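You operate a simulated robot arm through the tools that you are given. There is no shell and no other tool. Be economical: measure what you need, move in short steps, check, and stop when the job is done.

Carry out the task below with a simulated robot arm. There is one attempt and no reset: what you move stays moved.

## Task
Push the banded carton to the lane end and add its route tag.
Fine: lift the red stop bar and drop it again; the route is on the packing card; the tag goes in the grey tray there. Where these are worked on the way, their far stop is far enough and under half their travel is too little: red stop bar.

Only the result counts: the job must be done as asked and must still hold three seconds after the hand-in. Knocking over, shifting, dropping, spilling or breaking anything else fails it.

## Robot
A 6-joint arm with a two-finger parallel gripper on a trunk, on a base that drives. Base frame: it is fixed to the floor where the robot stands at the start and does not move with it; the origin is under the middle of the robot, x ahead of it, y to its left, z up. Lengths are in m, angles in degrees, forces in N, time in s.
With the tool pointing down near the work surface it reaches from about 0.1 to 0.64 m from the robot's upright axis, wherever it stands. Its first joint turns from -115.0 to 115.0 degrees. Places, roughly: band knob [0.5, -0.1, 0.9]; grey tray at the lane end [1, -0.3, 0.9]; mains rocker of the banding machine [0.5, 0, 0.9]; red stop bar [0.8, -0.1, 0.9]. Payload 3.43 kg.
Tool frame: the origin (TCP) lies between the finger pads and is the grasp point; the fingertips stand 0.034 m ahead of it; z points along the fingers, y is the line along which they close. The gripper opens to 0.128 m. The fingers are 0.024 m wide and 0.012 m thick; the gripper's body (0.048 by 0.13 m) begins 0.096 m behind the TCP.
Orientation is told as [roll, pitch, yaw] about the base's x, y, z axes, in that order, counted from this pose: with the fingers straight down and closing along the base's y, the tool's x points along the base's -x, its y along +y and its z along -z.

## Interface
- The arm moves only by the tool arm_command. Its argument "series" is one flat list of numbers, 7 for each row, row after row: the turn, a rotation vector about the tool's x, y, z in degrees, then the shift along the tool's x, y, z in m, then the gripper command, from -1 (shut) to 1 (fully open), values between in proportion. In form: [ax, ay, az, x, y, z, fingers, ax, ay, az, x, y, z, fingers, ...]. A call has 1 to 12 rows; each row shifts and turns the commanded pose from where the row before left it, along the tool's axes as they then stand. Each row takes 0.2 s and may step no farther than 0.05 m and 8.6 degrees from the row before; otherwise, or with a gripper value out of range, the whole call is refused. A pose out of reach is approached as far as the arm can. The call stops where the force on the tool passes 90 N (or 10 N more than at its start, if that is more) or the arm is blocked; 0.2 s more then pass. Each finger travels about 0.108 m/s and halts on what it meets, pressing with about 22 N; the grip force reading is that of the motor and also rises with nothing between the fingers. The clock runs only during rows and for 0.2 s after the last one: add rows that do not move to give the fingers time. It gives the time, the measured TCP pose, the force on the tool (base axes), the opening and the grip force at its end, in the units of the frame above (readings bear some noise), with the torque about the TCP (base axes, N m) and any sound that the robot's microphone picked up.
- Cameras (640 x 400 px; columns grow to the right, rows downward): "scene" is now at [0.0001, 0.1871, 1.4795]; the picture's right is [-0.11, -0.99, 0.00], its down [-0.28, 0.03, -0.96] and it looks along [0.95, -0.11, -0.28] (base axes); focal length 214 px, centre (320, 200). "wrist" rides on the gripper at [0.076, -0.011, -0.16] in the tool frame; the picture's right is [0.15, 0.99, 0.00], its down [-0.88, 0.13, -0.46] and it looks along [-0.45, 0.07, 0.89] (tool axes); focal length 234 px, centre (320, 200). There is no depth. A picture from a camera that has moved, and an enlarged one, comes with that camera's place and axes in the base frame and with its lens.
- capture(camera): a new picture of that camera. It takes no simulated time.
- move_column(by): slides the trunk up (or, below 0, down) by that many m; the arm and the scene camera ride with it, the base frame stays. It gives what a move gives, with no picture.
- drive_base(legs): drives the robot by 1 to 6 legs, each [ahead, turn to the left] in m and degrees, along the robot's own axes; the way and the turn of a leg run together, so that a leg with both is an arc; at most 1.5 m and 180 degrees a leg. The arm and the cameras ride along, it lands a little off, and it stops where it bumps. It gives what a move gives.
- aim_head(pan, tilt): turns the head with the scene camera to pan (to the left, within 103 degrees either way) and tilt (down, from -29 to 69), counted from straight ahead of the robot. It gives what a move gives.
- inspect(camera, box): a new picture of the part [left, top, right, bottom] of that camera's present view, enlarged. It takes no simulated time.
- job_done(): hands the job in; it is judged then, once.

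Go step by step. Nothing tells you exact positions but the pictures and the camera data: compare them with the known pose of the tool, close in by small moves and look again before you grip or let go. The budget is 120 turns and 78 pictures, counting those below and the enlarged ones. Unless the task says otherwise, let go and move clear before handing in, and close with one line.

The tools are called as a command line: name --argument value ..., lists and objects as JSON in quotes. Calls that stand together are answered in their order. arm_command: Moves the arm, as the interface text tells. Its arguments: {"type":"object","properties":{"series":{"type":"array"}},"required":["series"]} The other tools are called the same way: move_column (by) slides the trunk up or down; drive_base (legs) drives the base; aim_head (pan, tilt) turns the head that bears the scene camera; capture (camera) takes a picture; inspect (camera, box) takes an enlarged picture of a part of a camera's view; job_done () hands the job in.

At the start:

```text
t: 0.0
tool_pos: [0.473, -0.1058, 1.5702]
tool_rot: [0.0, -0.1, 0.0]
force: [-0.6, -0.4, 0.6]
torque: [0.0, 0.02, 0.0]
opening: 0.1282
finger_force: 0.1
trunk travel left (down, up): [-0.715, 0.075]
robot x, y, heading: [-0.0007, 0.0005, 0.1]
head pan, tilt: [-6.4, 16.5]
```

scene: 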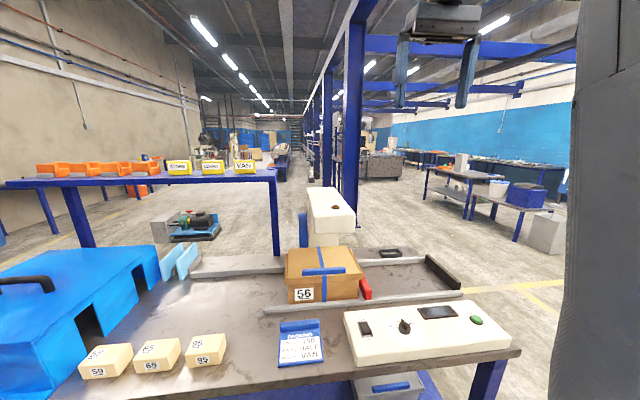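
wrist: 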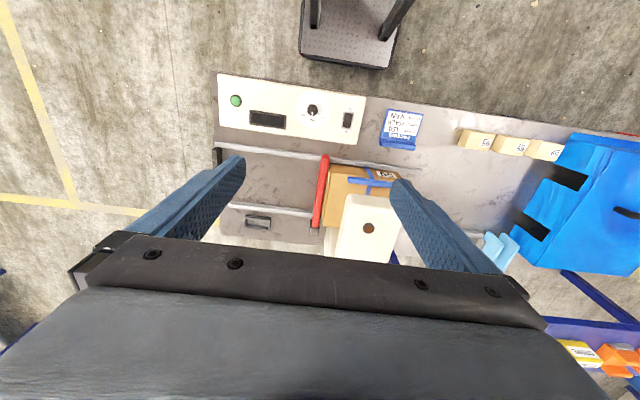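

I see a bench with a carton (labelled 56) under a banding arch, a red stop bar, a control panel, a packing card, and tag bins on a shelf. I'll look closer at the card, the panel, and the shelf.

inspect --camera "scene" --box '[260, 300, 360, 380]'

inspect --camera "scene" --box '[250, 180, 500, 370]'

inspect --camera "scene" --box '[0, 140, 280, 300]'

inspect --camera "wrist" --box '[200, 60, 440, 260]'

```text
5.00 times, centred on (310, 340) of scene
camera zoom: at [0.0001, 0.1871, 1.4795], right [-0.11, -0.99, 0.0], down [-0.28, 0.03, -0.96], along [0.95, -0.11, -0.28], focal length 1072 px, centre (370, -500)
```

zoom: 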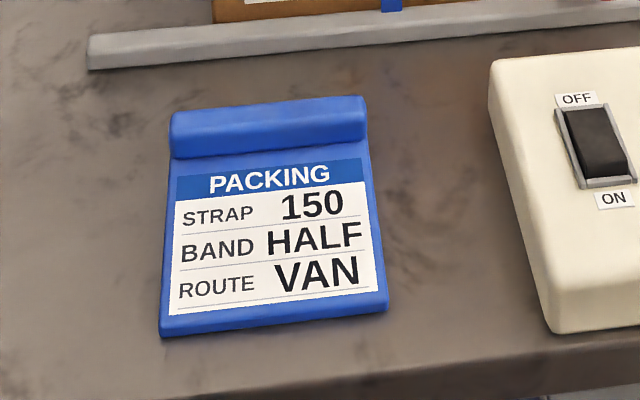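

```text
2.11 times, centred on (375, 275) of scene
camera zoom: at [0.0001, 0.1871, 1.4795], right [-0.11, -0.99, 0.0], down [-0.28, 0.03, -0.96], along [0.95, -0.11, -0.28], focal length 452 px, centre (204, 42)
```

zoom: 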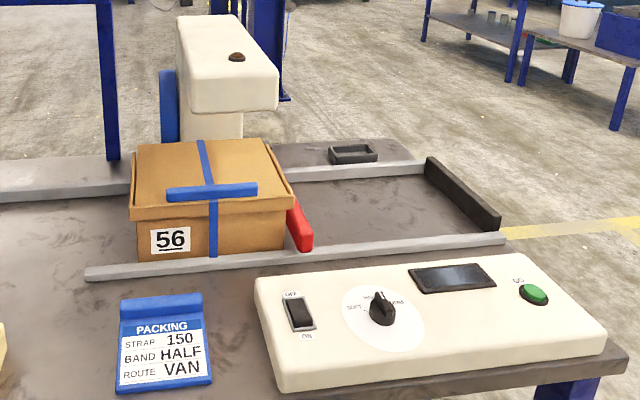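

```text
2.29 times, centred on (140, 220) of scene
camera zoom: at [0.0001, 0.1871, 1.4795], right [-0.11, -0.99, 0.0], down [-0.28, 0.03, -0.96], along [0.95, -0.11, -0.28], focal length 490 px, centre (731, 154)
```

zoom: 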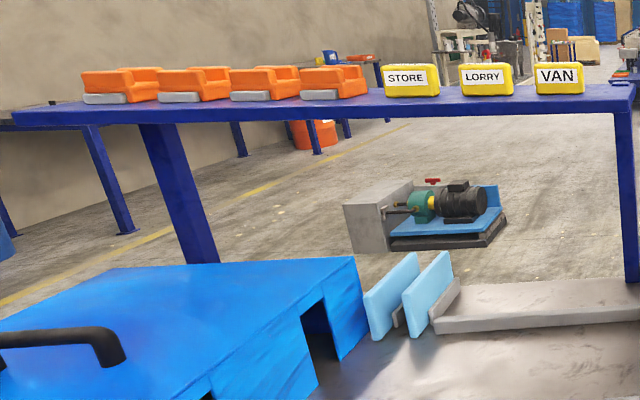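

```text
2.00 times, centred on (320, 160) of wrist
camera zoom: at [0.3968, -0.1166, 1.7294], right [-0.15, 0.99, 0.0], down [0.88, 0.13, 0.46], along [0.45, 0.06, -0.89], focal length 468 px, centre (320, 280)
```

zoom: 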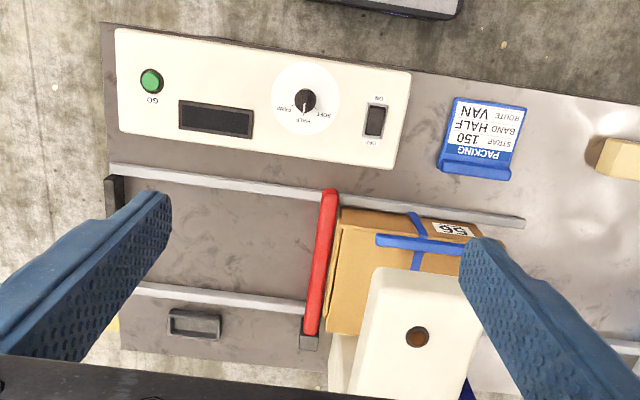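

The card reads route VAN, and the VAN tag is the yellow box on the raised shelf at roughly (0.9, 0.4, 1.37). The carton already carries its band. Next I check the clearance between my base and the bench, and look to the right.

aim_head --pan -10 --tilt 55

capture --camera "scene"

aim_head --pan -60 --tilt 25

capture --camera "scene"

```text
t: 1.1
tool_pos: [0.4728, -0.1061, 1.5695]
tool_rot: [-0.2, -0.2, 0.0]
force: [0.2, -0.1, 1.0]
torque: [-0.02, -0.01, -0.01]
opening: 0.1282
finger_force: 0.0
trunk travel left (down, up): [-0.715, 0.075]
robot x, y, heading: [-0.0037, 0.0048, 0.1]
head pan, tilt: [-10.0, 55.0]
```

```text
71 pictures are left
camera scene: at [-0.0216, 0.185, 1.4217], right [-0.17, -0.98, 0.0], down [-0.81, 0.14, -0.57], along [0.57, -0.1, -0.82], focal length 214 px, centre (320, 200)
```

scene: 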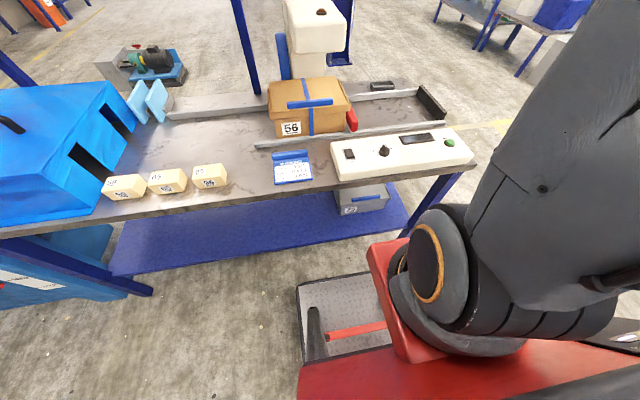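

```text
t: 2.2
tool_pos: [0.4728, -0.1058, 1.5709]
tool_rot: [-0.1, 0.0, -0.1]
force: [-0.6, -0.1, 0.5]
torque: [-0.01, 0.0, 0.01]
opening: 0.1281
finger_force: 0.1
trunk travel left (down, up): [-0.715, 0.075]
robot x, y, heading: [-0.0005, 0.004, 0.0]
head pan, tilt: [-60.0, 25.0]
```

```text
70 pictures are left
camera scene: at [-0.0466, 0.1177, 1.4656], right [-0.87, -0.5, 0.0], down [-0.21, 0.37, -0.91], along [0.45, -0.78, -0.42], focal length 214 px, centre (320, 200)
```

scene: 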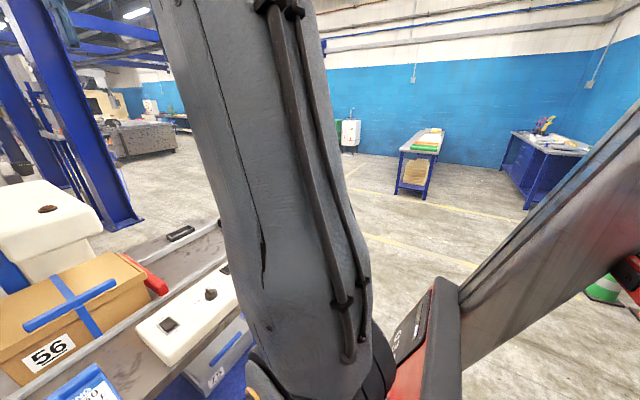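

The floor in front and to the right is free, and the bench top is around z 0.85. I'll lower the trunk with the arm held back and take a close wrist view of the red bar and the carton.

move_column --by -0.3

capture --camera "wrist"

aim_head --pan -15 --tilt 20

capture --camera "scene"

```text
t: 5.2
tool_pos: [0.4738, -0.1058, 1.2701]
tool_rot: [0.0, -0.1, 0.1]
force: [0.2, -0.2, -0.1]
torque: [0.0, -0.02, -0.03]
opening: 0.1279
finger_force: 0.0
trunk travel left (down, up): [-0.415, 0.375]
robot x, y, heading: [0.001, 0.0036, 0.1]
head pan, tilt: [-60.0, 25.0]
```

```text
69 pictures are left
camera wrist: at [0.3968, -0.1167, 1.4293], right [-0.15, 0.99, 0.0], down [0.88, 0.13, 0.46], along [0.45, 0.06, -0.89], focal length 234 px, centre (320, 200)
```

wrist: 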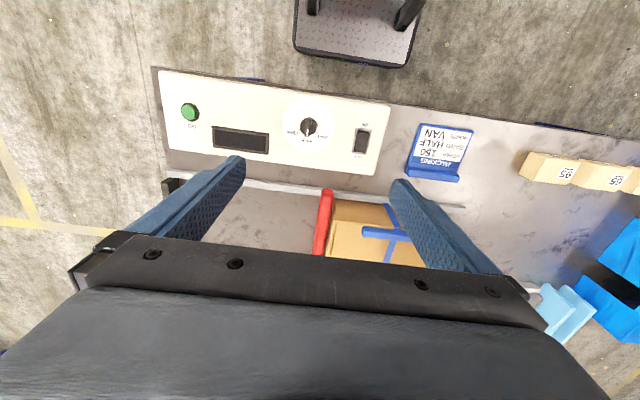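

```text
t: 6.3
tool_pos: [0.4744, -0.1062, 1.2696]
tool_rot: [-0.1, -0.1, 0.0]
force: [-0.7, 0.5, -0.3]
torque: [-0.06, -0.01, 0.03]
opening: 0.1277
finger_force: 0.0
trunk travel left (down, up): [-0.415, 0.375]
robot x, y, heading: [-0.0023, 0.0033, -0.3]
head pan, tilt: [-15.0, 20.0]
```

```text
68 pictures are left
camera scene: at [0.0807, 0.1733, 1.1737], right [-0.26, -0.97, 0.0], down [-0.33, 0.09, -0.94], along [0.91, -0.24, -0.34], focal length 214 px, centre (320, 200)
```

scene: 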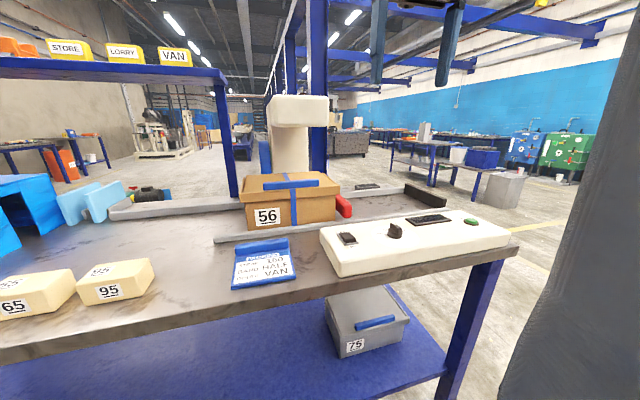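

This lower view shows the head clear above the carton, with the red bar's near end to its right. I'll zoom in on that and on the tags.

inspect --camera "scene" --box '[220, 90, 460, 240]'

inspect --camera "wrist" --box '[230, 150, 430, 275]'

inspect --camera "scene" --box '[40, 20, 240, 145]'

```text
2.67 times, centred on (340, 165) of scene
camera zoom: at [0.0807, 0.1733, 1.1737], right [-0.26, -0.97, 0.0], down [-0.33, 0.09, -0.94], along [0.91, -0.24, -0.34], focal length 572 px, centre (267, 293)
```

zoom: 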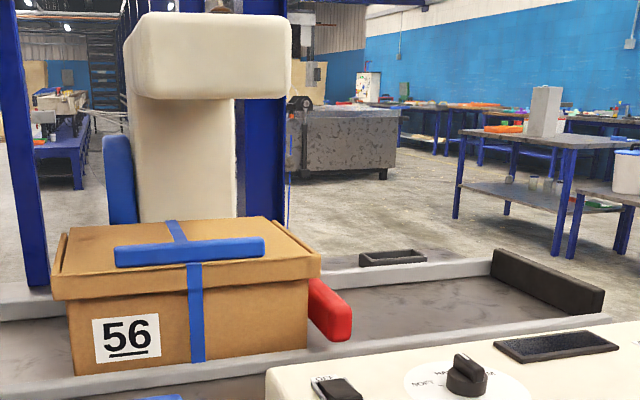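

```text
3.20 times, centred on (330, 212) of wrist
camera zoom: at [0.3969, -0.1166, 1.4293], right [-0.15, 0.99, 0.0], down [0.88, 0.13, 0.46], along [0.45, 0.06, -0.89], focal length 749 px, centre (288, 160)
```

zoom: 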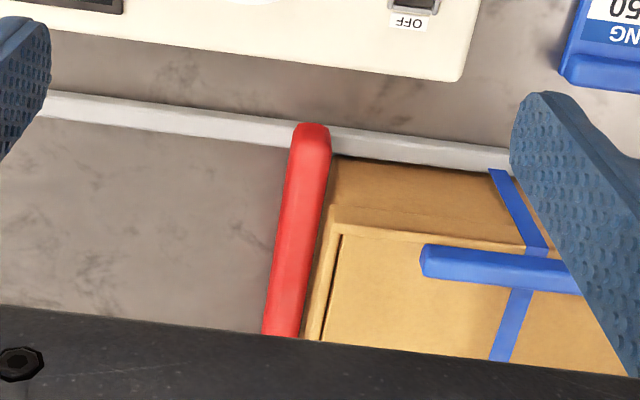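

```text
3.20 times, centred on (140, 82) of scene
camera zoom: at [0.0807, 0.1733, 1.1737], right [-0.26, -0.97, 0.0], down [-0.33, 0.09, -0.94], along [0.91, -0.24, -0.34], focal length 686 px, centre (896, 576)
```

zoom: 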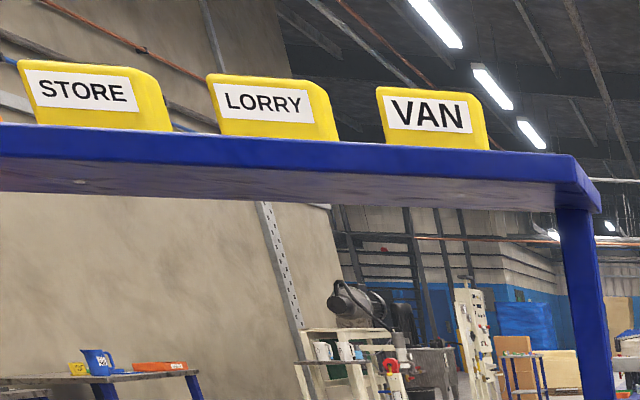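

The bar's near end is at about (0.635, -0.07, 0.93) and its hinge near x 0.935. It overhangs the rail in front of the carton by about 4 cm, so there is room to grip it there. I'll drive slightly ahead for reach and tilt the tool forward.

drive_base --legs '[[0.08, 0]]'

arm_command --series '[0, -8, 0, 0, 0, 0, 0, 0, -8, 0, 0, 0, 0, 0, 0, -8, 0, 0, 0, 0, 0, 0, 0, 0, 0, 0, 0, 0]'

capture --camera "wrist"

```text
t: 7.4
tool_pos: [0.5514, -0.1065, 1.2695]
tool_rot: [-0.1, -0.1, -0.1]
force: [0.3, 0.0, -0.1]
torque: [0.0, -0.01, -0.03]
opening: 0.1279
finger_force: 0.0
trunk travel left (down, up): [-0.415, 0.375]
robot x, y, heading: [0.0759, 0.0014, -0.1]
head pan, tilt: [-15.0, 20.0]
```

```text
t: 8.4
tool_pos: [0.5526, -0.1077, 1.2695]
tool_rot: [-0.1, -24.0, 0.0]
force: [0.3, 0.3, -0.1]
torque: [-0.01, -0.01, 0.0]
opening: 0.0643
finger_force: 0.0
trunk travel left (down, up): [-0.415, 0.375]
robot x, y, heading: [0.0788, -0.0017, 0.2]
head pan, tilt: [-15.0, 20.0]
```

```text
64 pictures are left
camera wrist: at [0.4177, -0.1174, 1.3847], right [-0.13, 0.99, -0.06], down [0.62, 0.13, 0.78], along [0.78, 0.06, -0.63], focal length 234 px, centre (320, 200)
```

wrist: 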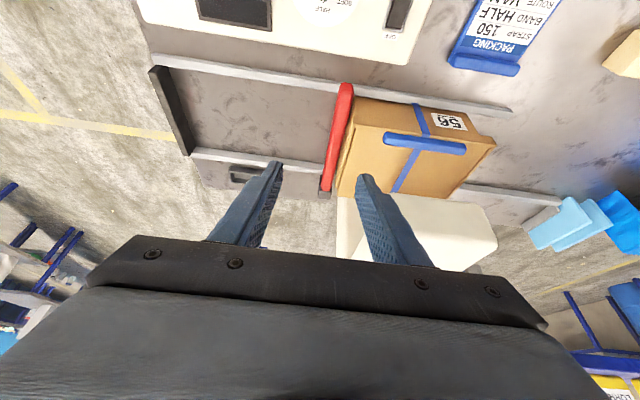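

The refined fixes are: bar at y ≈ -0.067, near end x ≈ 0.615, carton's left face y ≈ 0.24, and lane-end stop at y ≈ -0.44. I'll descend most of the way toward the bar's end, then check.

arm_command --series '[0, 0, 0, 0.005, 0.01, 0.042, -0.2, 0, 0, 0, 0.005, 0.01, 0.042, -0.2, 0, 0, 0, 0.005, 0.01, 0.042, -0.2, 0, 0, 0, 0.005, 0.01, 0.042, -0.2, 0, 0, 0, 0.005, 0, 0.042, -0.2, 0, 0, 0, 0, 0, 0, -0.2]'

capture --camera "wrist"

capture --camera "scene"

```text
t: 9.8
tool_pos: [0.625, -0.0695, 1.0714]
tool_rot: [0.0, -24.1, -0.1]
force: [0.9, 1.0, -0.3]
torque: [0.01, 0.02, -0.01]
opening: 0.0514
finger_force: 0.0
out of reach, approached as far as the arm can: row 1, 2
trunk travel left (down, up): [-0.415, 0.375]
robot x, y, heading: [0.0789, 0.0047, 0.0]
head pan, tilt: [-15.0, 20.0]
```

```text
63 pictures are left
camera wrist: at [0.4905, -0.0806, 1.1857], right [-0.13, 0.99, -0.06], down [0.62, 0.13, 0.78], along [0.78, 0.06, -0.63], focal length 234 px, centre (320, 200)
```

wrist: 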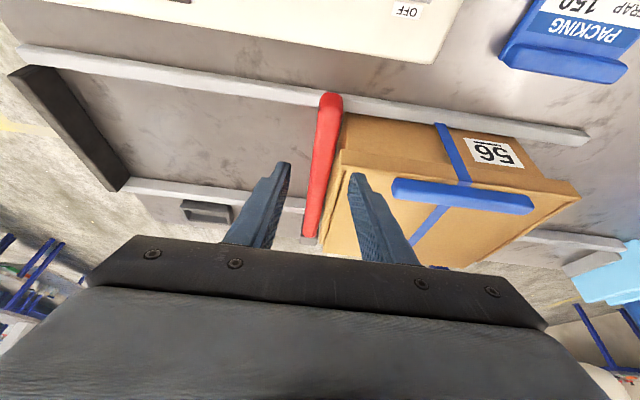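

```text
62 pictures are left
camera scene: at [0.1596, 0.1733, 1.1738], right [-0.26, -0.97, 0.0], down [-0.33, 0.09, -0.94], along [0.91, -0.24, -0.34], focal length 214 px, centre (320, 200)
```

scene: 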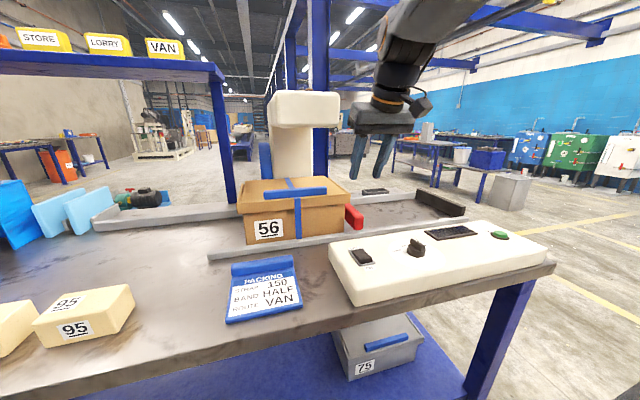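

The bar is centred between the fingers in y and its end is at x ≈ 0.61. I'll go down 0.13 m vertically and look before closing.

arm_command --series '[0, 0, 0, 0.0133, 0, 0.03, -0.2, 0, 0, 0, 0.0133, 0, 0.03, -0.2, 0, 0, 0, 0.0133, 0, 0.03, -0.2, 0, 0, 0, 0.0133, 0, 0.03, -0.2]'

capture --camera "wrist"

inspect --camera "scene" --box '[280, 120, 440, 240]'

```text
t: 10.8
tool_pos: [0.6284, -0.0708, 0.9388]
tool_rot: [-0.1, -24.1, 0.0]
force: [-0.4, 0.4, 0.2]
torque: [0.02, -0.04, 0.01]
opening: 0.0511
finger_force: 0.1
trunk travel left (down, up): [-0.415, 0.375]
robot x, y, heading: [0.079, 0.0037, -0.2]
head pan, tilt: [-15.0, 20.0]
```

```text
61 pictures are left
camera wrist: at [0.4937, -0.0816, 1.0549], right [-0.13, 0.99, -0.06], down [0.62, 0.13, 0.78], along [0.77, 0.06, -0.63], focal length 234 px, centre (320, 200)
```

wrist: 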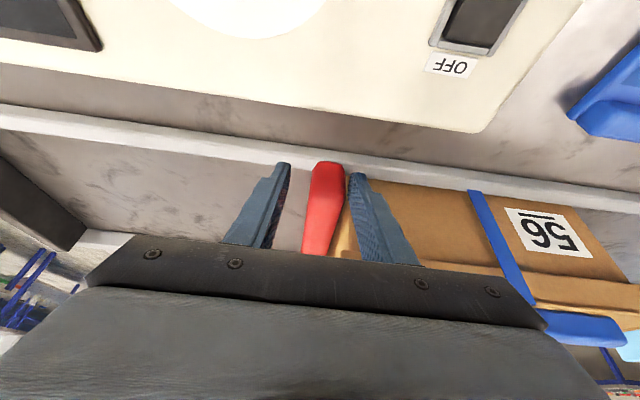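

```text
3.33 times, centred on (360, 180) of scene
camera zoom: at [0.1595, 0.1733, 1.1738], right [-0.26, -0.97, 0.0], down [-0.33, 0.09, -0.94], along [0.91, -0.24, -0.34], focal length 715 px, centre (187, 267)
```

zoom: 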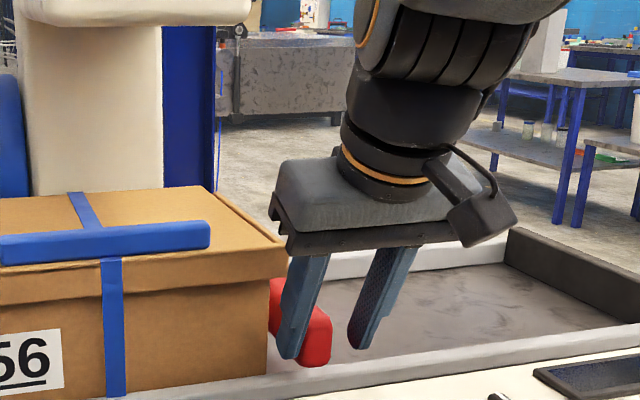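

The fingers straddle the bar end and sit in front of the carton. I'll centre slightly and close.

arm_command --series '[0, 0, 0, 0, 0.005, 0, -0.2, 0, 0, 0, 0, 0, 0, -0.6, 0, 0, 0, 0, 0, 0, -1, 0, 0, 0, 0, 0, 0, -1]'

```text
t: 11.8
tool_pos: [0.6271, -0.0636, 0.9394]
tool_rot: [-0.1, -24.0, 0.0]
force: [3.8, 40.8, 0.1]
torque: [1.14, -0.34, 1.2]
opening: 0.0296
finger_force: 45.1
trunk travel left (down, up): [-0.415, 0.375]
robot x, y, heading: [0.0774, 0.0035, 0.0]
head pan, tilt: [-15.0, 20.0]
```

The grip holds the 30 mm bar but has a sideways load, so I'll relax it by moving a little in +y.

arm_command --series '[0, 0, 0, 0, 0.004, 0, -1]'

```text
t: 12.2
tool_pos: [0.627, -0.0629, 0.9403]
tool_rot: [-0.2, -24.1, -0.1]
force: [3.9, 15.8, 0.3]
torque: [0.9, 0.56, 0.83]
opening: 0.0298
finger_force: 44.8
trunk travel left (down, up): [-0.415, 0.375]
robot x, y, heading: [0.0784, 0.0006, 0.0]
head pan, tilt: [-15.0, 20.0]
```

arm_command --series '[0, 0, 0, 0, 0.002, 0, -1, 0, -5, 0, -0.0118, 0, -0.0236, -1, 0, -5, 0, -0.0118, 0, -0.0236, -1]'

```text
t: 13.0
tool_pos: [0.6313, -0.0637, 0.9912]
tool_rot: [-0.2, -33.9, 0.0]
force: [-0.8, -35.2, -9.2]
torque: [-0.39, 2.04, 0.23]
opening: 0.03
finger_force: 45.1
out of reach, approached as far as the arm can: row 3
trunk travel left (down, up): [-0.415, 0.375]
robot x, y, heading: [0.0791, 0.0004, -0.3]
head pan, tilt: [-15.0, 20.0]
```

The bar is rising about 10° with only 9 N of vertical load. I'll correct y and continue the arc.

arm_command --series '[0, -5, 0, -0.0118, -0.003, -0.0236, -1, 0, -5, 0, -0.0118, 0, -0.0236, -1, 0, -5, 0, -0.0118, 0, -0.0236, -1]'

capture --camera "scene"

```text
t: 13.7
tool_pos: [0.6598, -0.0632, 1.0352]
tool_rot: [0.7, -43.5, 0.5]
force: [-54.5, 29.0, 29.1]
torque: [-0.74, -1.03, -0.17]
opening: 0.03
finger_force: 45.2
out of reach, approached as far as the arm can: row 1, 2, 3
trunk travel left (down, up): [-0.415, 0.375]
robot x, y, heading: [0.0778, 0.0053, 0.8]
head pan, tilt: [-15.0, 20.0]
stopped in row 3: the force on the tool passed its limit at 120 N (the readings are from after the stop); the commanded pose is now the measured one
```

```text
59 pictures are left
camera scene: at [0.1524, 0.1759, 1.1739], right [-0.25, -0.97, 0.0], down [-0.33, 0.08, -0.94], along [0.91, -0.23, -0.34], focal length 214 px, centre (320, 200)
```

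scene: 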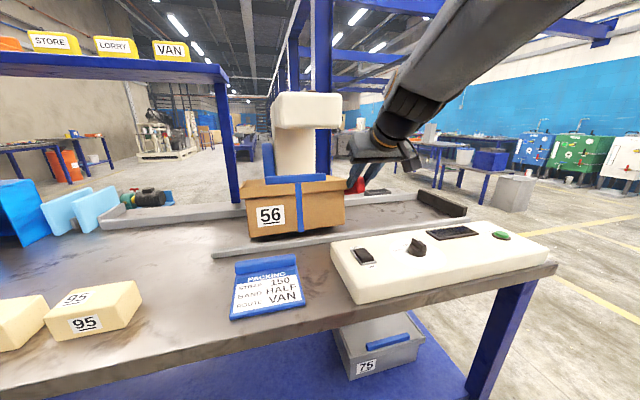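

The carton looks tilted, so the left finger may have caught its lid. I'll inspect before moving anything.

inspect --camera "scene" --box '[220, 120, 440, 260]'

capture --camera "wrist"

```text
2.86 times, centred on (330, 190) of scene
camera zoom: at [0.1524, 0.1759, 1.1739], right [-0.25, -0.97, 0.0], down [-0.33, 0.08, -0.94], along [0.91, -0.23, -0.34], focal length 613 px, centre (291, 229)
```

zoom: 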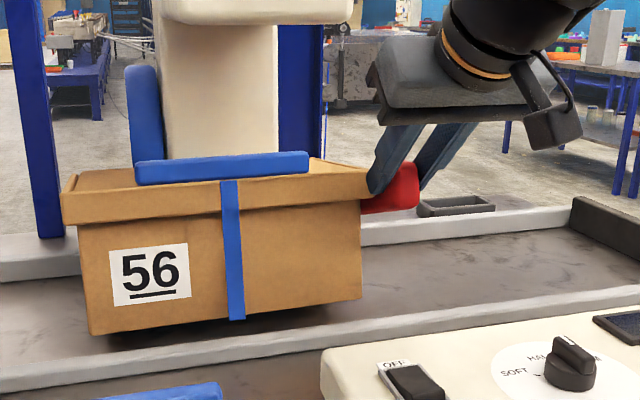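

```text
57 pictures are left
camera wrist: at [0.4955, -0.078, 1.0985], right [-0.12, 0.99, -0.09], down [0.32, 0.13, 0.94], along [0.94, 0.09, -0.33], focal length 234 px, centre (320, 200)
```

wrist: 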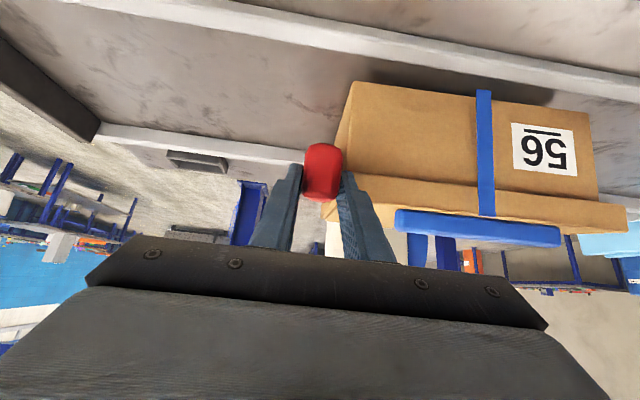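

The left finger went under the lid and lifted the carton's corner. I'll reverse along the same arc to set it down gently.

arm_command --series '[0, 4.9, 0, 0.0138, 0, 0.0225, -1, 0, 4.9, 0, 0.0138, 0, 0.0225, -1]'

inspect --camera "scene" --box '[220, 120, 440, 260]'

```text
t: 13.9
tool_pos: [0.6603, -0.0632, 1.0326]
tool_rot: [0.5, -42.7, 0.5]
force: [-55.9, 17.9, 29.3]
torque: [-0.89, -0.49, -0.25]
opening: 0.0304
finger_force: 45.1
trunk travel left (down, up): [-0.415, 0.375]
robot x, y, heading: [0.0731, 0.0026, 0.5]
head pan, tilt: [-15.0, 20.0]
stopped in row 1: the force on the tool passed its limit at 115 N (the readings are from after the stop); the commanded pose is now the measured one
```

```text
2.86 times, centred on (330, 190) of scene
camera zoom: at [0.1515, 0.1754, 1.1739], right [-0.25, -0.97, 0.0], down [-0.33, 0.08, -0.94], along [0.91, -0.23, -0.34], focal length 613 px, centre (291, 229)
```

zoom: 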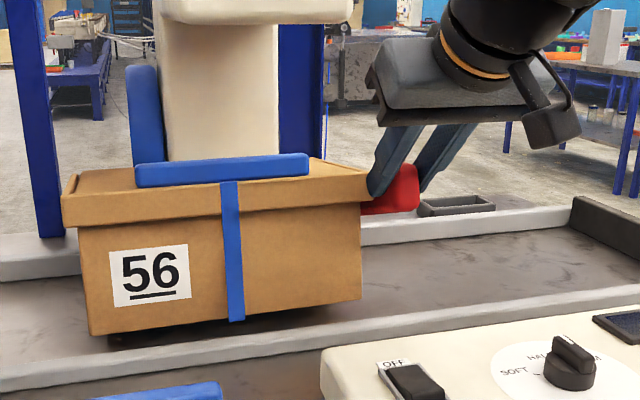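

arm_command --series '[0, 0, 0, 0.008, 0, -0.003, -1, 0, 0, 0, 0.008, 0, 0, -1]'

```text
t: 14.6
tool_pos: [0.6547, -0.0637, 1.0212]
tool_rot: [0.7, -42.7, 0.6]
force: [-57.0, 40.8, 43.6]
torque: [-0.69, -1.9, 0.76]
opening: 0.0305
finger_force: 44.9
out of reach, approached as far as the arm can: row 1, 2
trunk travel left (down, up): [-0.415, 0.375]
robot x, y, heading: [0.0778, 0.0024, 0.5]
head pan, tilt: [-15.0, 20.0]
```

arm_command --series '[0, 3, 0, 0.012, 0, 0.004, -1, 0, 3, 0, 0.012, 0, 0.006, -1]'

inspect --camera "scene" --box '[220, 120, 440, 260]'

```text
t: 15.2
tool_pos: [0.6432, -0.0637, 0.9915]
tool_rot: [0.8, -36.0, 0.5]
force: [-44.3, 52.2, 12.0]
torque: [-0.57, -0.31, 0.04]
opening: 0.0299
finger_force: 44.8
trunk travel left (down, up): [-0.415, 0.375]
robot x, y, heading: [0.0776, 0.0044, 0.6]
head pan, tilt: [-15.0, 20.0]
```

```text
2.86 times, centred on (330, 190) of scene
camera zoom: at [0.1535, 0.1772, 1.1732], right [-0.25, -0.97, 0.0], down [-0.33, 0.08, -0.94], along [0.91, -0.23, -0.34], focal length 613 px, centre (291, 229)
```

zoom: 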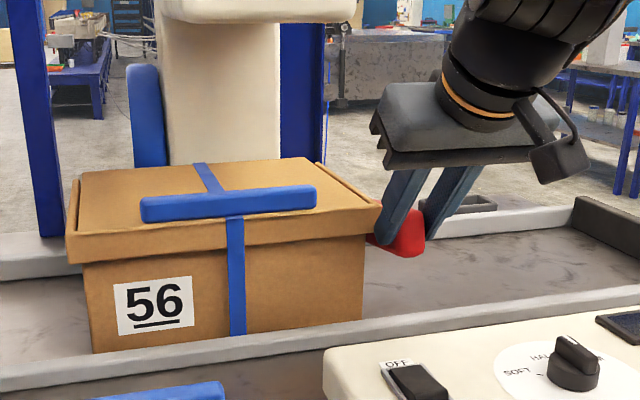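

arm_command --series '[0, 4, 0, 0.0135, 0.002, 0.0113, -1, 0, 4, 0, 0.0125, 0.001, 0.012, -1, 0, 4, 0, 0.0115, 0, 0.013, -1]'

inspect --camera "scene" --box '[220, 120, 440, 260]'

```text
t: 15.9
tool_pos: [0.6375, -0.0642, 0.9444]
tool_rot: [0.4, -24.6, 0.7]
force: [-3.7, 11.2, 4.6]
torque: [-1.28, -1.56, -0.45]
opening: 0.0299
finger_force: 45.0
trunk travel left (down, up): [-0.415, 0.375]
robot x, y, heading: [0.0797, -0.0001, 0.7]
head pan, tilt: [-15.0, 20.0]
```

```text
2.86 times, centred on (330, 190) of scene
camera zoom: at [0.1564, 0.1751, 1.1735], right [-0.25, -0.97, 0.0], down [-0.33, 0.09, -0.94], along [0.91, -0.24, -0.34], focal length 613 px, centre (291, 229)
```

zoom: 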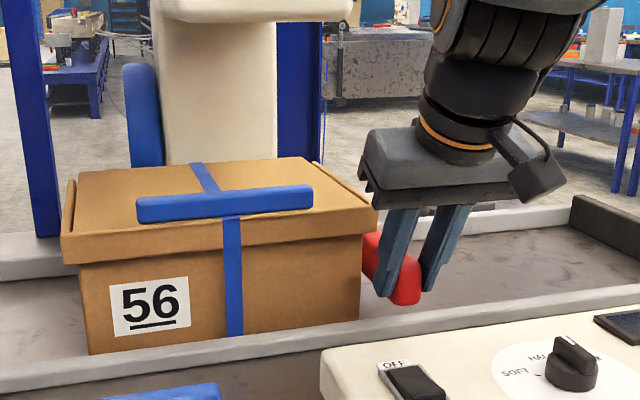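

The carton is flat again. I'll open, back off to the very tip of the bar and make the tool nearly vertical so the finger stays clear of the lid.

arm_command --series '[0, 0, 0, 0, 0, 0, -0.2, 0, 0, 0, 0, 0, 0, -0.2, 0, 0, 0, 0.0182, 0, -0.0083, -0.2, 0, 8, 0, 0, 0, 0, -0.2, 0, 8, 0, 0, 0, 0, -0.2, 0, 0, 0, 0, 0, 0, -0.2]'

capture --camera "wrist"

inspect --camera "scene" --box '[220, 120, 440, 260]'

```text
t: 17.4
tool_pos: [0.6153, -0.0635, 0.9447]
tool_rot: [0.5, -8.4, 0.8]
force: [-0.4, -0.1, 0.2]
torque: [-0.01, 0.02, 0.0]
opening: 0.0509
finger_force: 0.1
trunk travel left (down, up): [-0.415, 0.375]
robot x, y, heading: [0.0779, 0.0011, 0.5]
head pan, tilt: [-15.0, 20.0]
```

```text
53 pictures are left
camera wrist: at [0.5167, -0.0773, 1.0912], right [-0.16, 0.99, -0.01], down [0.8, 0.14, 0.58], along [0.57, 0.08, -0.81], focal length 234 px, centre (320, 200)
```

wrist: 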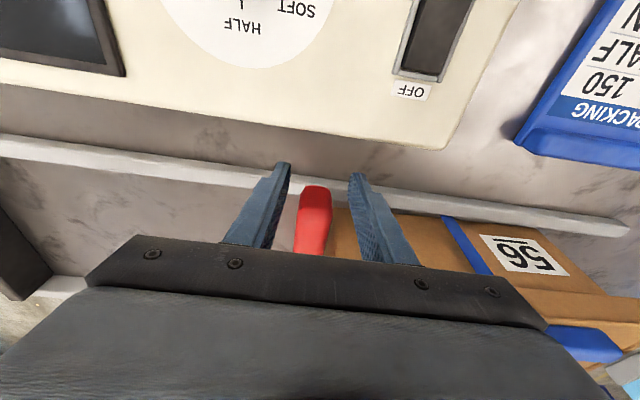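

```text
2.86 times, centred on (330, 190) of scene
camera zoom: at [0.1557, 0.1748, 1.1738], right [-0.25, -0.97, 0.0], down [-0.33, 0.09, -0.94], along [0.91, -0.23, -0.34], focal length 613 px, centre (291, 229)
```

zoom: 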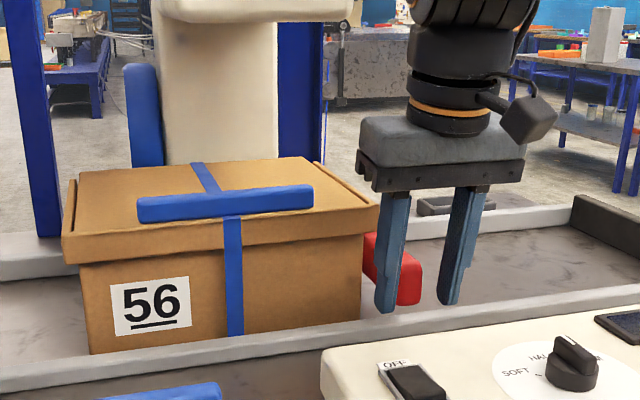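

The grip position is now clear of the lid. I'll close and lift along the arc with a near-fixed tool attitude.

arm_command --series '[0, 0, 0, 0, -0.002, 0, -0.6, 0, 0, 0, 0, 0, 0, -1, 0, 0, 0, 0, 0, 0, -1, 0, 0, 0, -0.0053, 0, -0.0274, -1]'

inspect --camera "scene" --box '[220, 120, 440, 260]'

```text
t: 18.4
tool_pos: [0.6171, -0.0638, 0.9728]
tool_rot: [0.5, -8.5, 0.9]
force: [3.9, 29.9, -5.2]
torque: [0.55, 0.88, 0.33]
opening: 0.0296
finger_force: 45.2
trunk travel left (down, up): [-0.415, 0.375]
robot x, y, heading: [0.0757, 0.0036, 0.7]
head pan, tilt: [-15.0, 20.0]
```

```text
2.86 times, centred on (330, 190) of scene
camera zoom: at [0.1559, 0.1763, 1.1735], right [-0.25, -0.97, 0.0], down [-0.33, 0.08, -0.94], along [0.91, -0.23, -0.34], focal length 613 px, centre (291, 229)
```

zoom: 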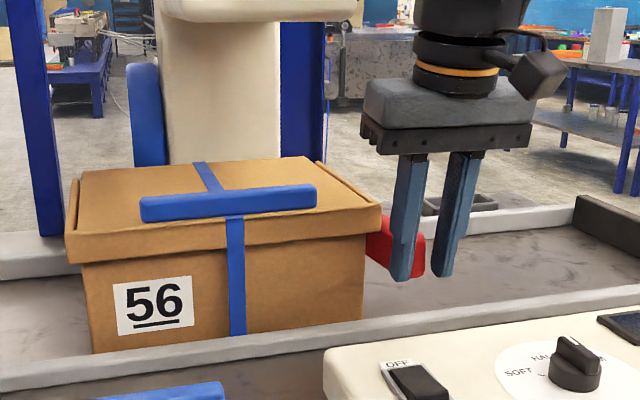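

arm_command --series '[0, 0, 0, -0.0065, 0.002, -0.0266, -1, 0, 0, 0, -0.009, 0, -0.0262, -1]'

inspect --camera "scene" --box '[220, 100, 440, 240]'

```text
t: 18.9
tool_pos: [0.6284, -0.0646, 1.0266]
tool_rot: [0.4, -8.4, 0.8]
force: [32.4, 17.4, -15.1]
torque: [0.4, 0.0, 0.27]
opening: 0.0293
finger_force: 45.1
trunk travel left (down, up): [-0.415, 0.375]
robot x, y, heading: [0.0788, 0.0054, 0.5]
head pan, tilt: [-15.0, 20.0]
```

```text
2.86 times, centred on (330, 170) of scene
camera zoom: at [0.158, 0.1757, 1.1734], right [-0.25, -0.97, 0.0], down [-0.33, 0.08, -0.94], along [0.91, -0.23, -0.34], focal length 613 px, centre (291, 286)
```

zoom: 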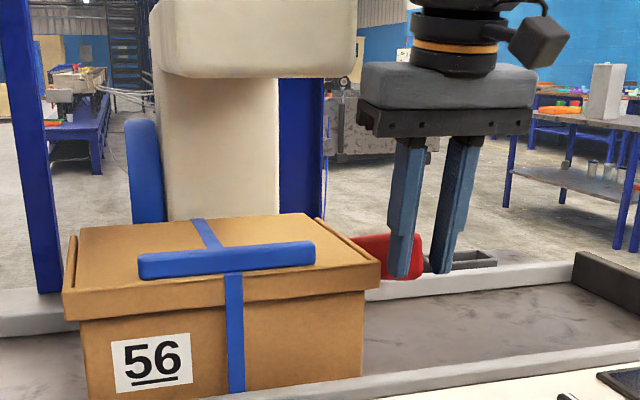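

The carton is untouched and the bar is above the lid. I'll continue the arc and rotate the tool with the bar.

arm_command --series '[0, -4, 0, -0.0155, 0, -0.025, -1, 0, -5, 0, -0.0155, 0, -0.024, -1, 0, -5, 0, -0.0155, 0, -0.024, -1]'

inspect --camera "scene" --box '[220, 80, 440, 220]'

```text
t: 19.8
tool_pos: [0.65, -0.0677, 1.1145]
tool_rot: [0.3, -22.8, 0.6]
force: [-0.5, 0.1, -0.2]
torque: [-0.04, 0.01, 0.02]
opening: 0.0
finger_force: 32.9
trunk travel left (down, up): [-0.415, 0.375]
robot x, y, heading: [0.0768, 0.005, 0.3]
head pan, tilt: [-15.0, 20.0]
```

```text
2.86 times, centred on (330, 150) of scene
camera zoom: at [0.1553, 0.1749, 1.1742], right [-0.25, -0.97, 0.0], down [-0.33, 0.09, -0.94], along [0.91, -0.24, -0.34], focal length 613 px, centre (291, 343)
```

zoom: 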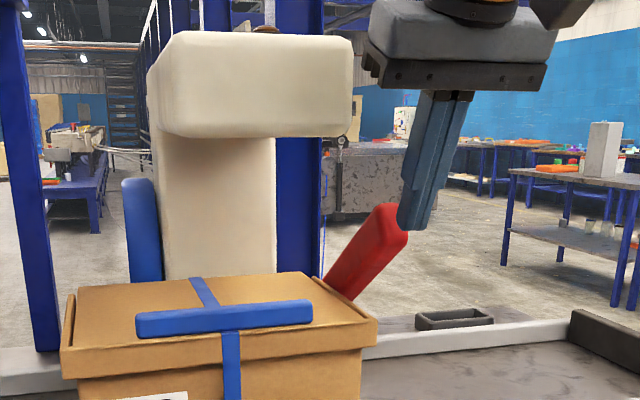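

The grip slipped off, but the bar stays where it is at about 30°, so it holds by itself. I'll now go below it with closed fingers held near-horizontal and push it up from underneath.

arm_command --series '[0, 0, 0, 0.0369, -0.005, -0.0155, -1, 0, 0, 0, 0.0339, -0.005, 0.0291, -1, 0, 0, 0, 0.0174, -0.005, 0.0415, -1, 0, -8, 0, 0, 0, 0, -1, 0, -8, 0, 0, 0, 0, -1, 0, -8, 0, 0, 0, 0, -1, 0, -8, 0, 0, 0, 0, -1, 0, -8, 0, 0, 0, 0, -1, 0, -8, 0, 0, 0, 0, -1, 0, 0, 0, 0, 0, 0, -1]'

capture --camera "scene"

capture --camera "wrist"

```text
t: 21.9
tool_pos: [0.6629, -0.103, 1.0041]
tool_rot: [1.5, -70.4, -0.6]
force: [0.9, 0.1, -0.8]
torque: [-0.02, -0.03, 0.02]
opening: 0.0001
finger_force: 32.5
out of reach, approached as far as the arm can: row 2, 4, 5, 6, 7
trunk travel left (down, up): [-0.415, 0.375]
robot x, y, heading: [0.0779, 0.0021, 0.8]
head pan, tilt: [-15.0, 20.0]
```

```text
48 pictures are left
camera scene: at [0.1558, 0.175, 1.1738], right [-0.25, -0.97, 0.0], down [-0.33, 0.09, -0.94], along [0.91, -0.23, -0.34], focal length 214 px, centre (320, 200)
```

scene: 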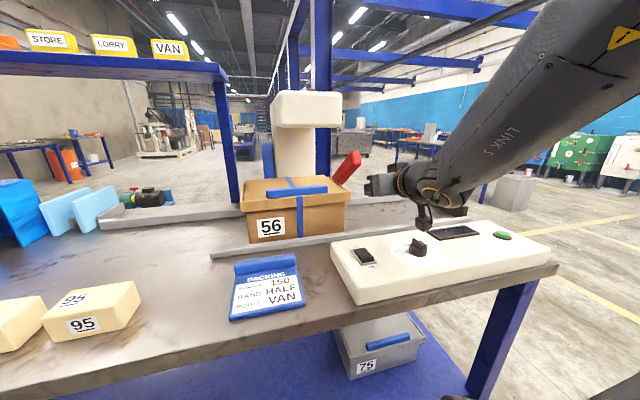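

```text
47 pictures are left
camera wrist: at [0.4869, -0.1171, 0.9874], right [-0.06, 0.99, -0.13], down [-0.14, 0.12, 0.98], along [0.99, 0.08, 0.13], focal length 234 px, centre (320, 200)
```

wrist: 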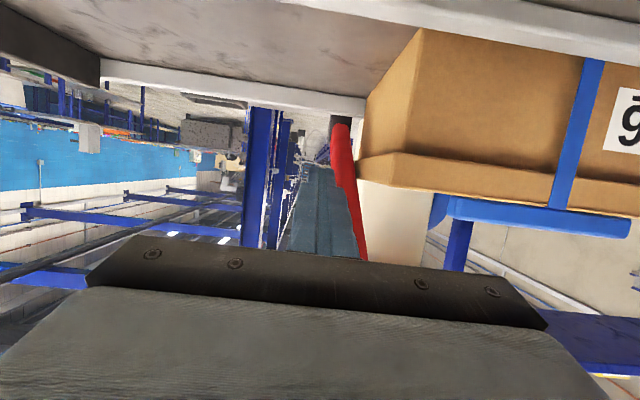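

The fingers are now alongside and to the right of the raised bar, just below its height. I'll advance, shift under the bar, then push up.

arm_command --series '[0, 0, 0, -0.014, 0, 0.047, -1, 0, 0, 0, 0, 0.013, 0, -1, 0, 0, 0, 0, 0.013, 0, -1]'

inspect --camera "scene" --box '[240, 80, 460, 220]'

```text
t: 22.8
tool_pos: [0.7128, -0.0767, 1.0046]
tool_rot: [1.5, -70.5, -0.5]
force: [0.0, 0.3, 0.9]
torque: [0.0, 0.01, 0.0]
opening: 0.0001
finger_force: 33.1
trunk travel left (down, up): [-0.415, 0.375]
robot x, y, heading: [0.0774, 0.0013, 0.8]
head pan, tilt: [-15.0, 20.0]
```

```text
2.86 times, centred on (350, 150) of scene
camera zoom: at [0.1559, 0.1749, 1.1738], right [-0.25, -0.97, 0.0], down [-0.33, 0.09, -0.94], along [0.91, -0.23, -0.34], focal length 613 px, centre (234, 343)
```

zoom: 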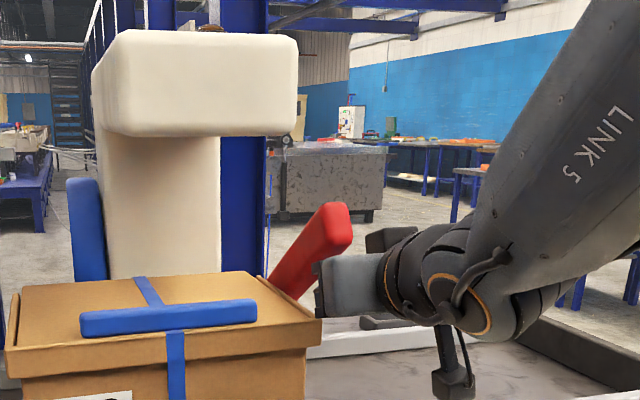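

arm_command --series '[0, 0, 0, -0.03, 0, 0, -1, 0, 0, 0, -0.03, 0, 0, -1, 0, 0, 0, -0.03, 0, 0.005, -1, 0, 0, 0, -0.03, 0, 0.01, -1]'

inspect --camera "scene" --box '[240, 60, 460, 200]'

```text
t: 23.8
tool_pos: [0.7662, -0.0759, 1.1144]
tool_rot: [1.2, -70.5, -0.4]
force: [-0.4, 0.0, 0.5]
torque: [0.0, 0.02, -0.02]
opening: 0.0001
finger_force: 32.9
trunk travel left (down, up): [-0.415, 0.375]
robot x, y, heading: [0.0787, 0.0018, 0.6]
head pan, tilt: [-15.0, 20.0]
```

```text
2.86 times, centred on (350, 130) of scene
camera zoom: at [0.1557, 0.175, 1.1738], right [-0.25, -0.97, 0.0], down [-0.33, 0.09, -0.94], along [0.91, -0.23, -0.34], focal length 613 px, centre (234, 400)
```

zoom: 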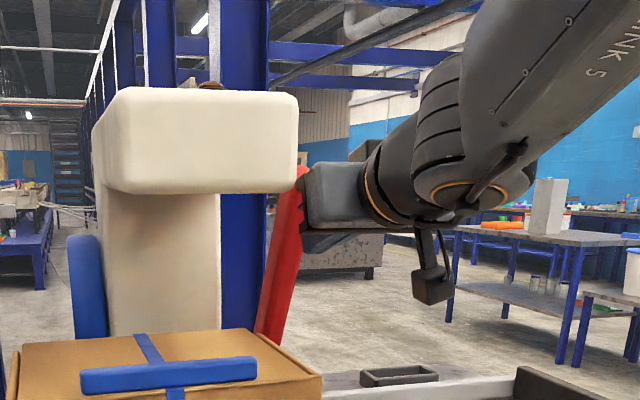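

The bar is up at about 55–60°. I'll keep pushing forward and up towards its far stop.

arm_command --series '[0, 0, 0, -0.021, 0, 0.02, -1, 0, 0, 0, -0.021, 0, 0.02, -1, 0, 0, 0, -0.018, 0, 0.025, -1]'

inspect --camera "scene" --box '[240, 60, 460, 200]'

```text
t: 24.6
tool_pos: [0.8471, -0.0744, 1.1481]
tool_rot: [1.4, -70.5, -0.5]
force: [0.4, -0.3, 0.3]
torque: [0.0, 0.01, -0.03]
opening: 0.0
finger_force: 33.2
trunk travel left (down, up): [-0.415, 0.375]
robot x, y, heading: [0.0828, 0.0004, 0.6]
head pan, tilt: [-15.0, 20.0]
```

```text
2.86 times, centred on (350, 130) of scene
camera zoom: at [0.1556, 0.1751, 1.1738], right [-0.25, -0.97, 0.0], down [-0.33, 0.09, -0.94], along [0.91, -0.23, -0.34], focal length 613 px, centre (234, 400)
```

zoom: 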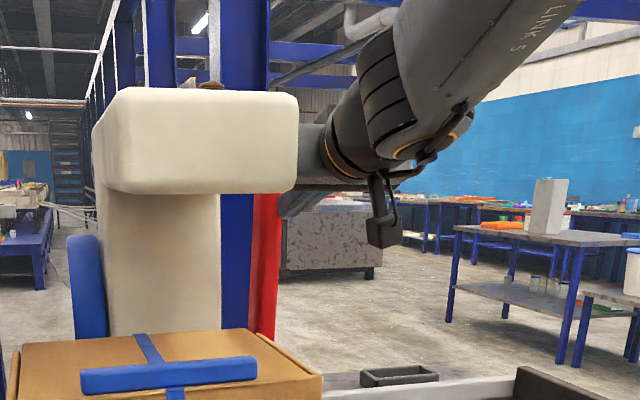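

arm_command --series '[0, 0, 0, -0.006, -0.006, 0.02, -1, 0, 0, 0, -0.006, 0, 0.02, -1, 0, 0, 0, -0.005, 0, 0.015, -1]'

capture --camera "scene"

capture --camera "wrist"

```text
t: 25.4
tool_pos: [0.9007, -0.0815, 1.1455]
tool_rot: [1.5, -70.4, -0.5]
force: [-54.8, 1.8, -6.7]
torque: [-0.05, 0.29, 0.47]
opening: 0.0001
finger_force: 33.0
trunk travel left (down, up): [-0.415, 0.375]
robot x, y, heading: [0.0759, 0.0037, 0.3]
head pan, tilt: [-15.0, 20.0]
```

```text
43 pictures are left
camera scene: at [0.1529, 0.1749, 1.174], right [-0.25, -0.97, 0.0], down [-0.33, 0.09, -0.94], along [0.91, -0.24, -0.34], focal length 214 px, centre (320, 200)
```

scene: 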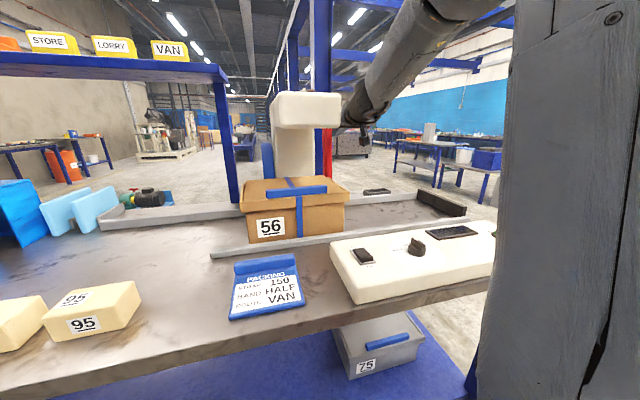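

```text
42 pictures are left
camera wrist: at [0.7245, -0.0955, 1.1269], right [-0.06, 0.99, -0.13], down [-0.14, 0.12, 0.98], along [0.99, 0.08, 0.13], focal length 234 px, centre (320, 200)
```

wrist: 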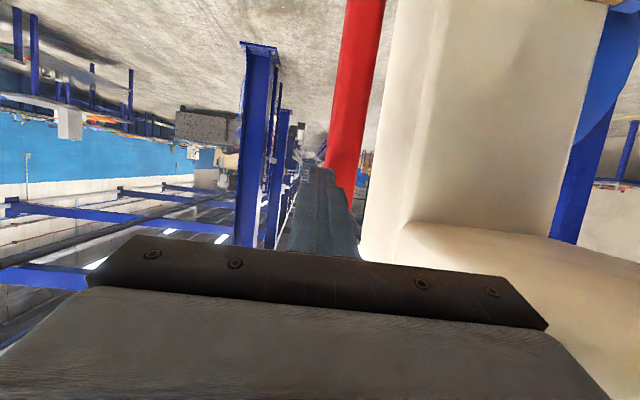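

The 55 N resistance says the bar has reached its far stop, nearly vertical. I'll withdraw and check it stays up.

arm_command --series '[0, 0, 0, 0.013, -0.005, -0.038, -1, 0, 0, 0, 0.013, -0.005, -0.038, -1, 0, 0, 0, 0.013, 0, -0.038, -1, 0, 0, 0, 0.013, 0, -0.038, -1, 0, 6, 0, 0.013, 0, -0.038, -1, 0, 8, 0, 0, 0, -0.04, -1, 0, 8, 0, 0, 0, -0.04, -1, 0, 0, 0, 0, 0, 0, -1]'

capture --camera "scene"

```text
t: 27.1
tool_pos: [0.6762, -0.1124, 1.1845]
tool_rot: [0.8, -48.2, 0.3]
force: [0.3, 0.1, -0.4]
torque: [0.01, -0.01, -0.02]
opening: 0.0
finger_force: 33.4
out of reach, approached as far as the arm can: row 5, 6, 7
trunk travel left (down, up): [-0.415, 0.375]
robot x, y, heading: [0.0763, 0.0023, 0.6]
head pan, tilt: [-15.0, 20.0]
```

```text
41 pictures are left
camera scene: at [0.1558, 0.175, 1.1737], right [-0.25, -0.97, 0.0], down [-0.33, 0.09, -0.94], along [0.91, -0.23, -0.34], focal length 214 px, centre (320, 200)
```

scene: 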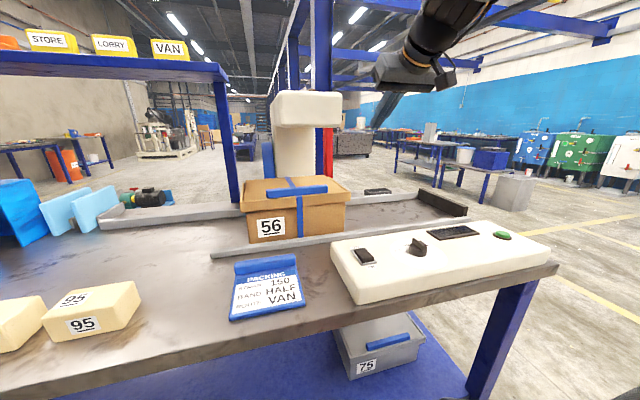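

The bar holds upright. Next I retract and swing round to the left of the carton, keeping in front of the banding head.

arm_command --series '[0, 8, 0, 0, 0, 0, -1, 0, 8, 0, 0, 0, 0, -1, 0, 8, 0, 0, 0, 0, -1, 0, 0, 0, 0.042, 0, -0.019, -1, 0, 0, 0, 0.042, 0, -0.019, -1, 0, 0, 0, 0.042, 0, -0.019, -1, 0, 0, 0, 0, 0.05, 0, -1, 0, 0, 0, 0, 0.05, 0, -1, 0, 0, 0, 0, 0.05, 0, -1, 0, 0, 0, 0, 0.05, 0, -1, 0, 0, 0, 0, 0.05, 0, -1]'

```text
t: 29.6
tool_pos: [0.5959, 0.1195, 1.2014]
tool_rot: [0.6, -24.5, 0.6]
force: [0.1, -0.1, 0.5]
torque: [0.07, -0.03, 0.0]
opening: 0.0
finger_force: 32.8
out of reach, approached as far as the arm can: row 6, 7, 8
trunk travel left (down, up): [-0.415, 0.375]
robot x, y, heading: [0.0784, 0.0026, 0.6]
head pan, tilt: [-15.0, 20.0]
```

arm_command --series '[0, 0, 0, 0, 0.05, 0, -1, 0, 0, 0, 0, 0.05, 0, -1, 0, 0, 0, 0, 0.05, 0, -1, 0, 0, 0, 0, 0.04, 0, -1, 0, 0, 0, 0, 0, 0, -1]'

aim_head --pan 5 --tilt 30

capture --camera "scene"

capture --camera "wrist"

```text
t: 30.8
tool_pos: [0.5891, 0.3113, 1.2008]
tool_rot: [0.6, -24.5, 0.5]
force: [-0.2, -0.4, -0.9]
torque: [0.0, 0.02, -0.03]
opening: 0.0
finger_force: 33.1
trunk travel left (down, up): [-0.415, 0.375]
robot x, y, heading: [0.0756, 0.0044, 0.4]
head pan, tilt: [-15.0, 20.0]
```

```text
t: 31.6
tool_pos: [0.5895, 0.3104, 1.202]
tool_rot: [0.5, -24.6, 0.6]
force: [-0.7, 0.0, 0.4]
torque: [-0.02, 0.02, 0.0]
opening: 0.0
finger_force: 33.5
trunk travel left (down, up): [-0.415, 0.375]
robot x, y, heading: [0.0782, 0.0066, 0.2]
head pan, tilt: [5.0, 30.0]
```

```text
40 pictures are left
camera scene: at [0.1557, 0.207, 1.1577], right [0.1, -1.0, 0.0], down [-0.5, -0.05, -0.87], along [0.86, 0.08, -0.5], focal length 214 px, centre (320, 200)
```

scene: 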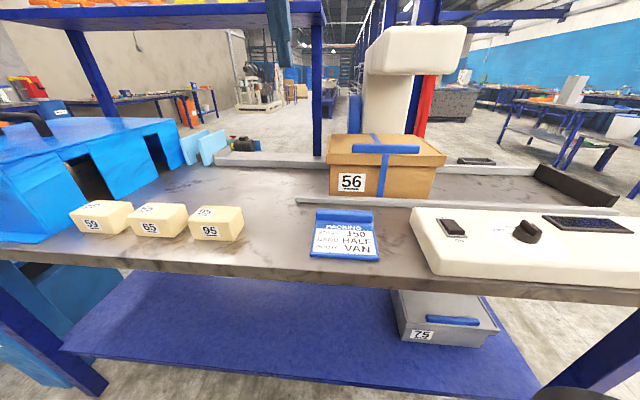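

```text
39 pictures are left
camera wrist: at [0.4541, 0.2966, 1.3152], right [-0.15, 0.99, -0.05], down [0.61, 0.13, 0.78], along [0.78, 0.08, -0.62], focal length 234 px, centre (320, 200)
```

wrist: 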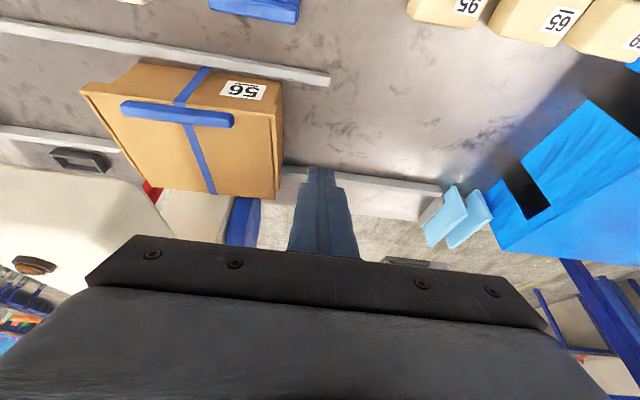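

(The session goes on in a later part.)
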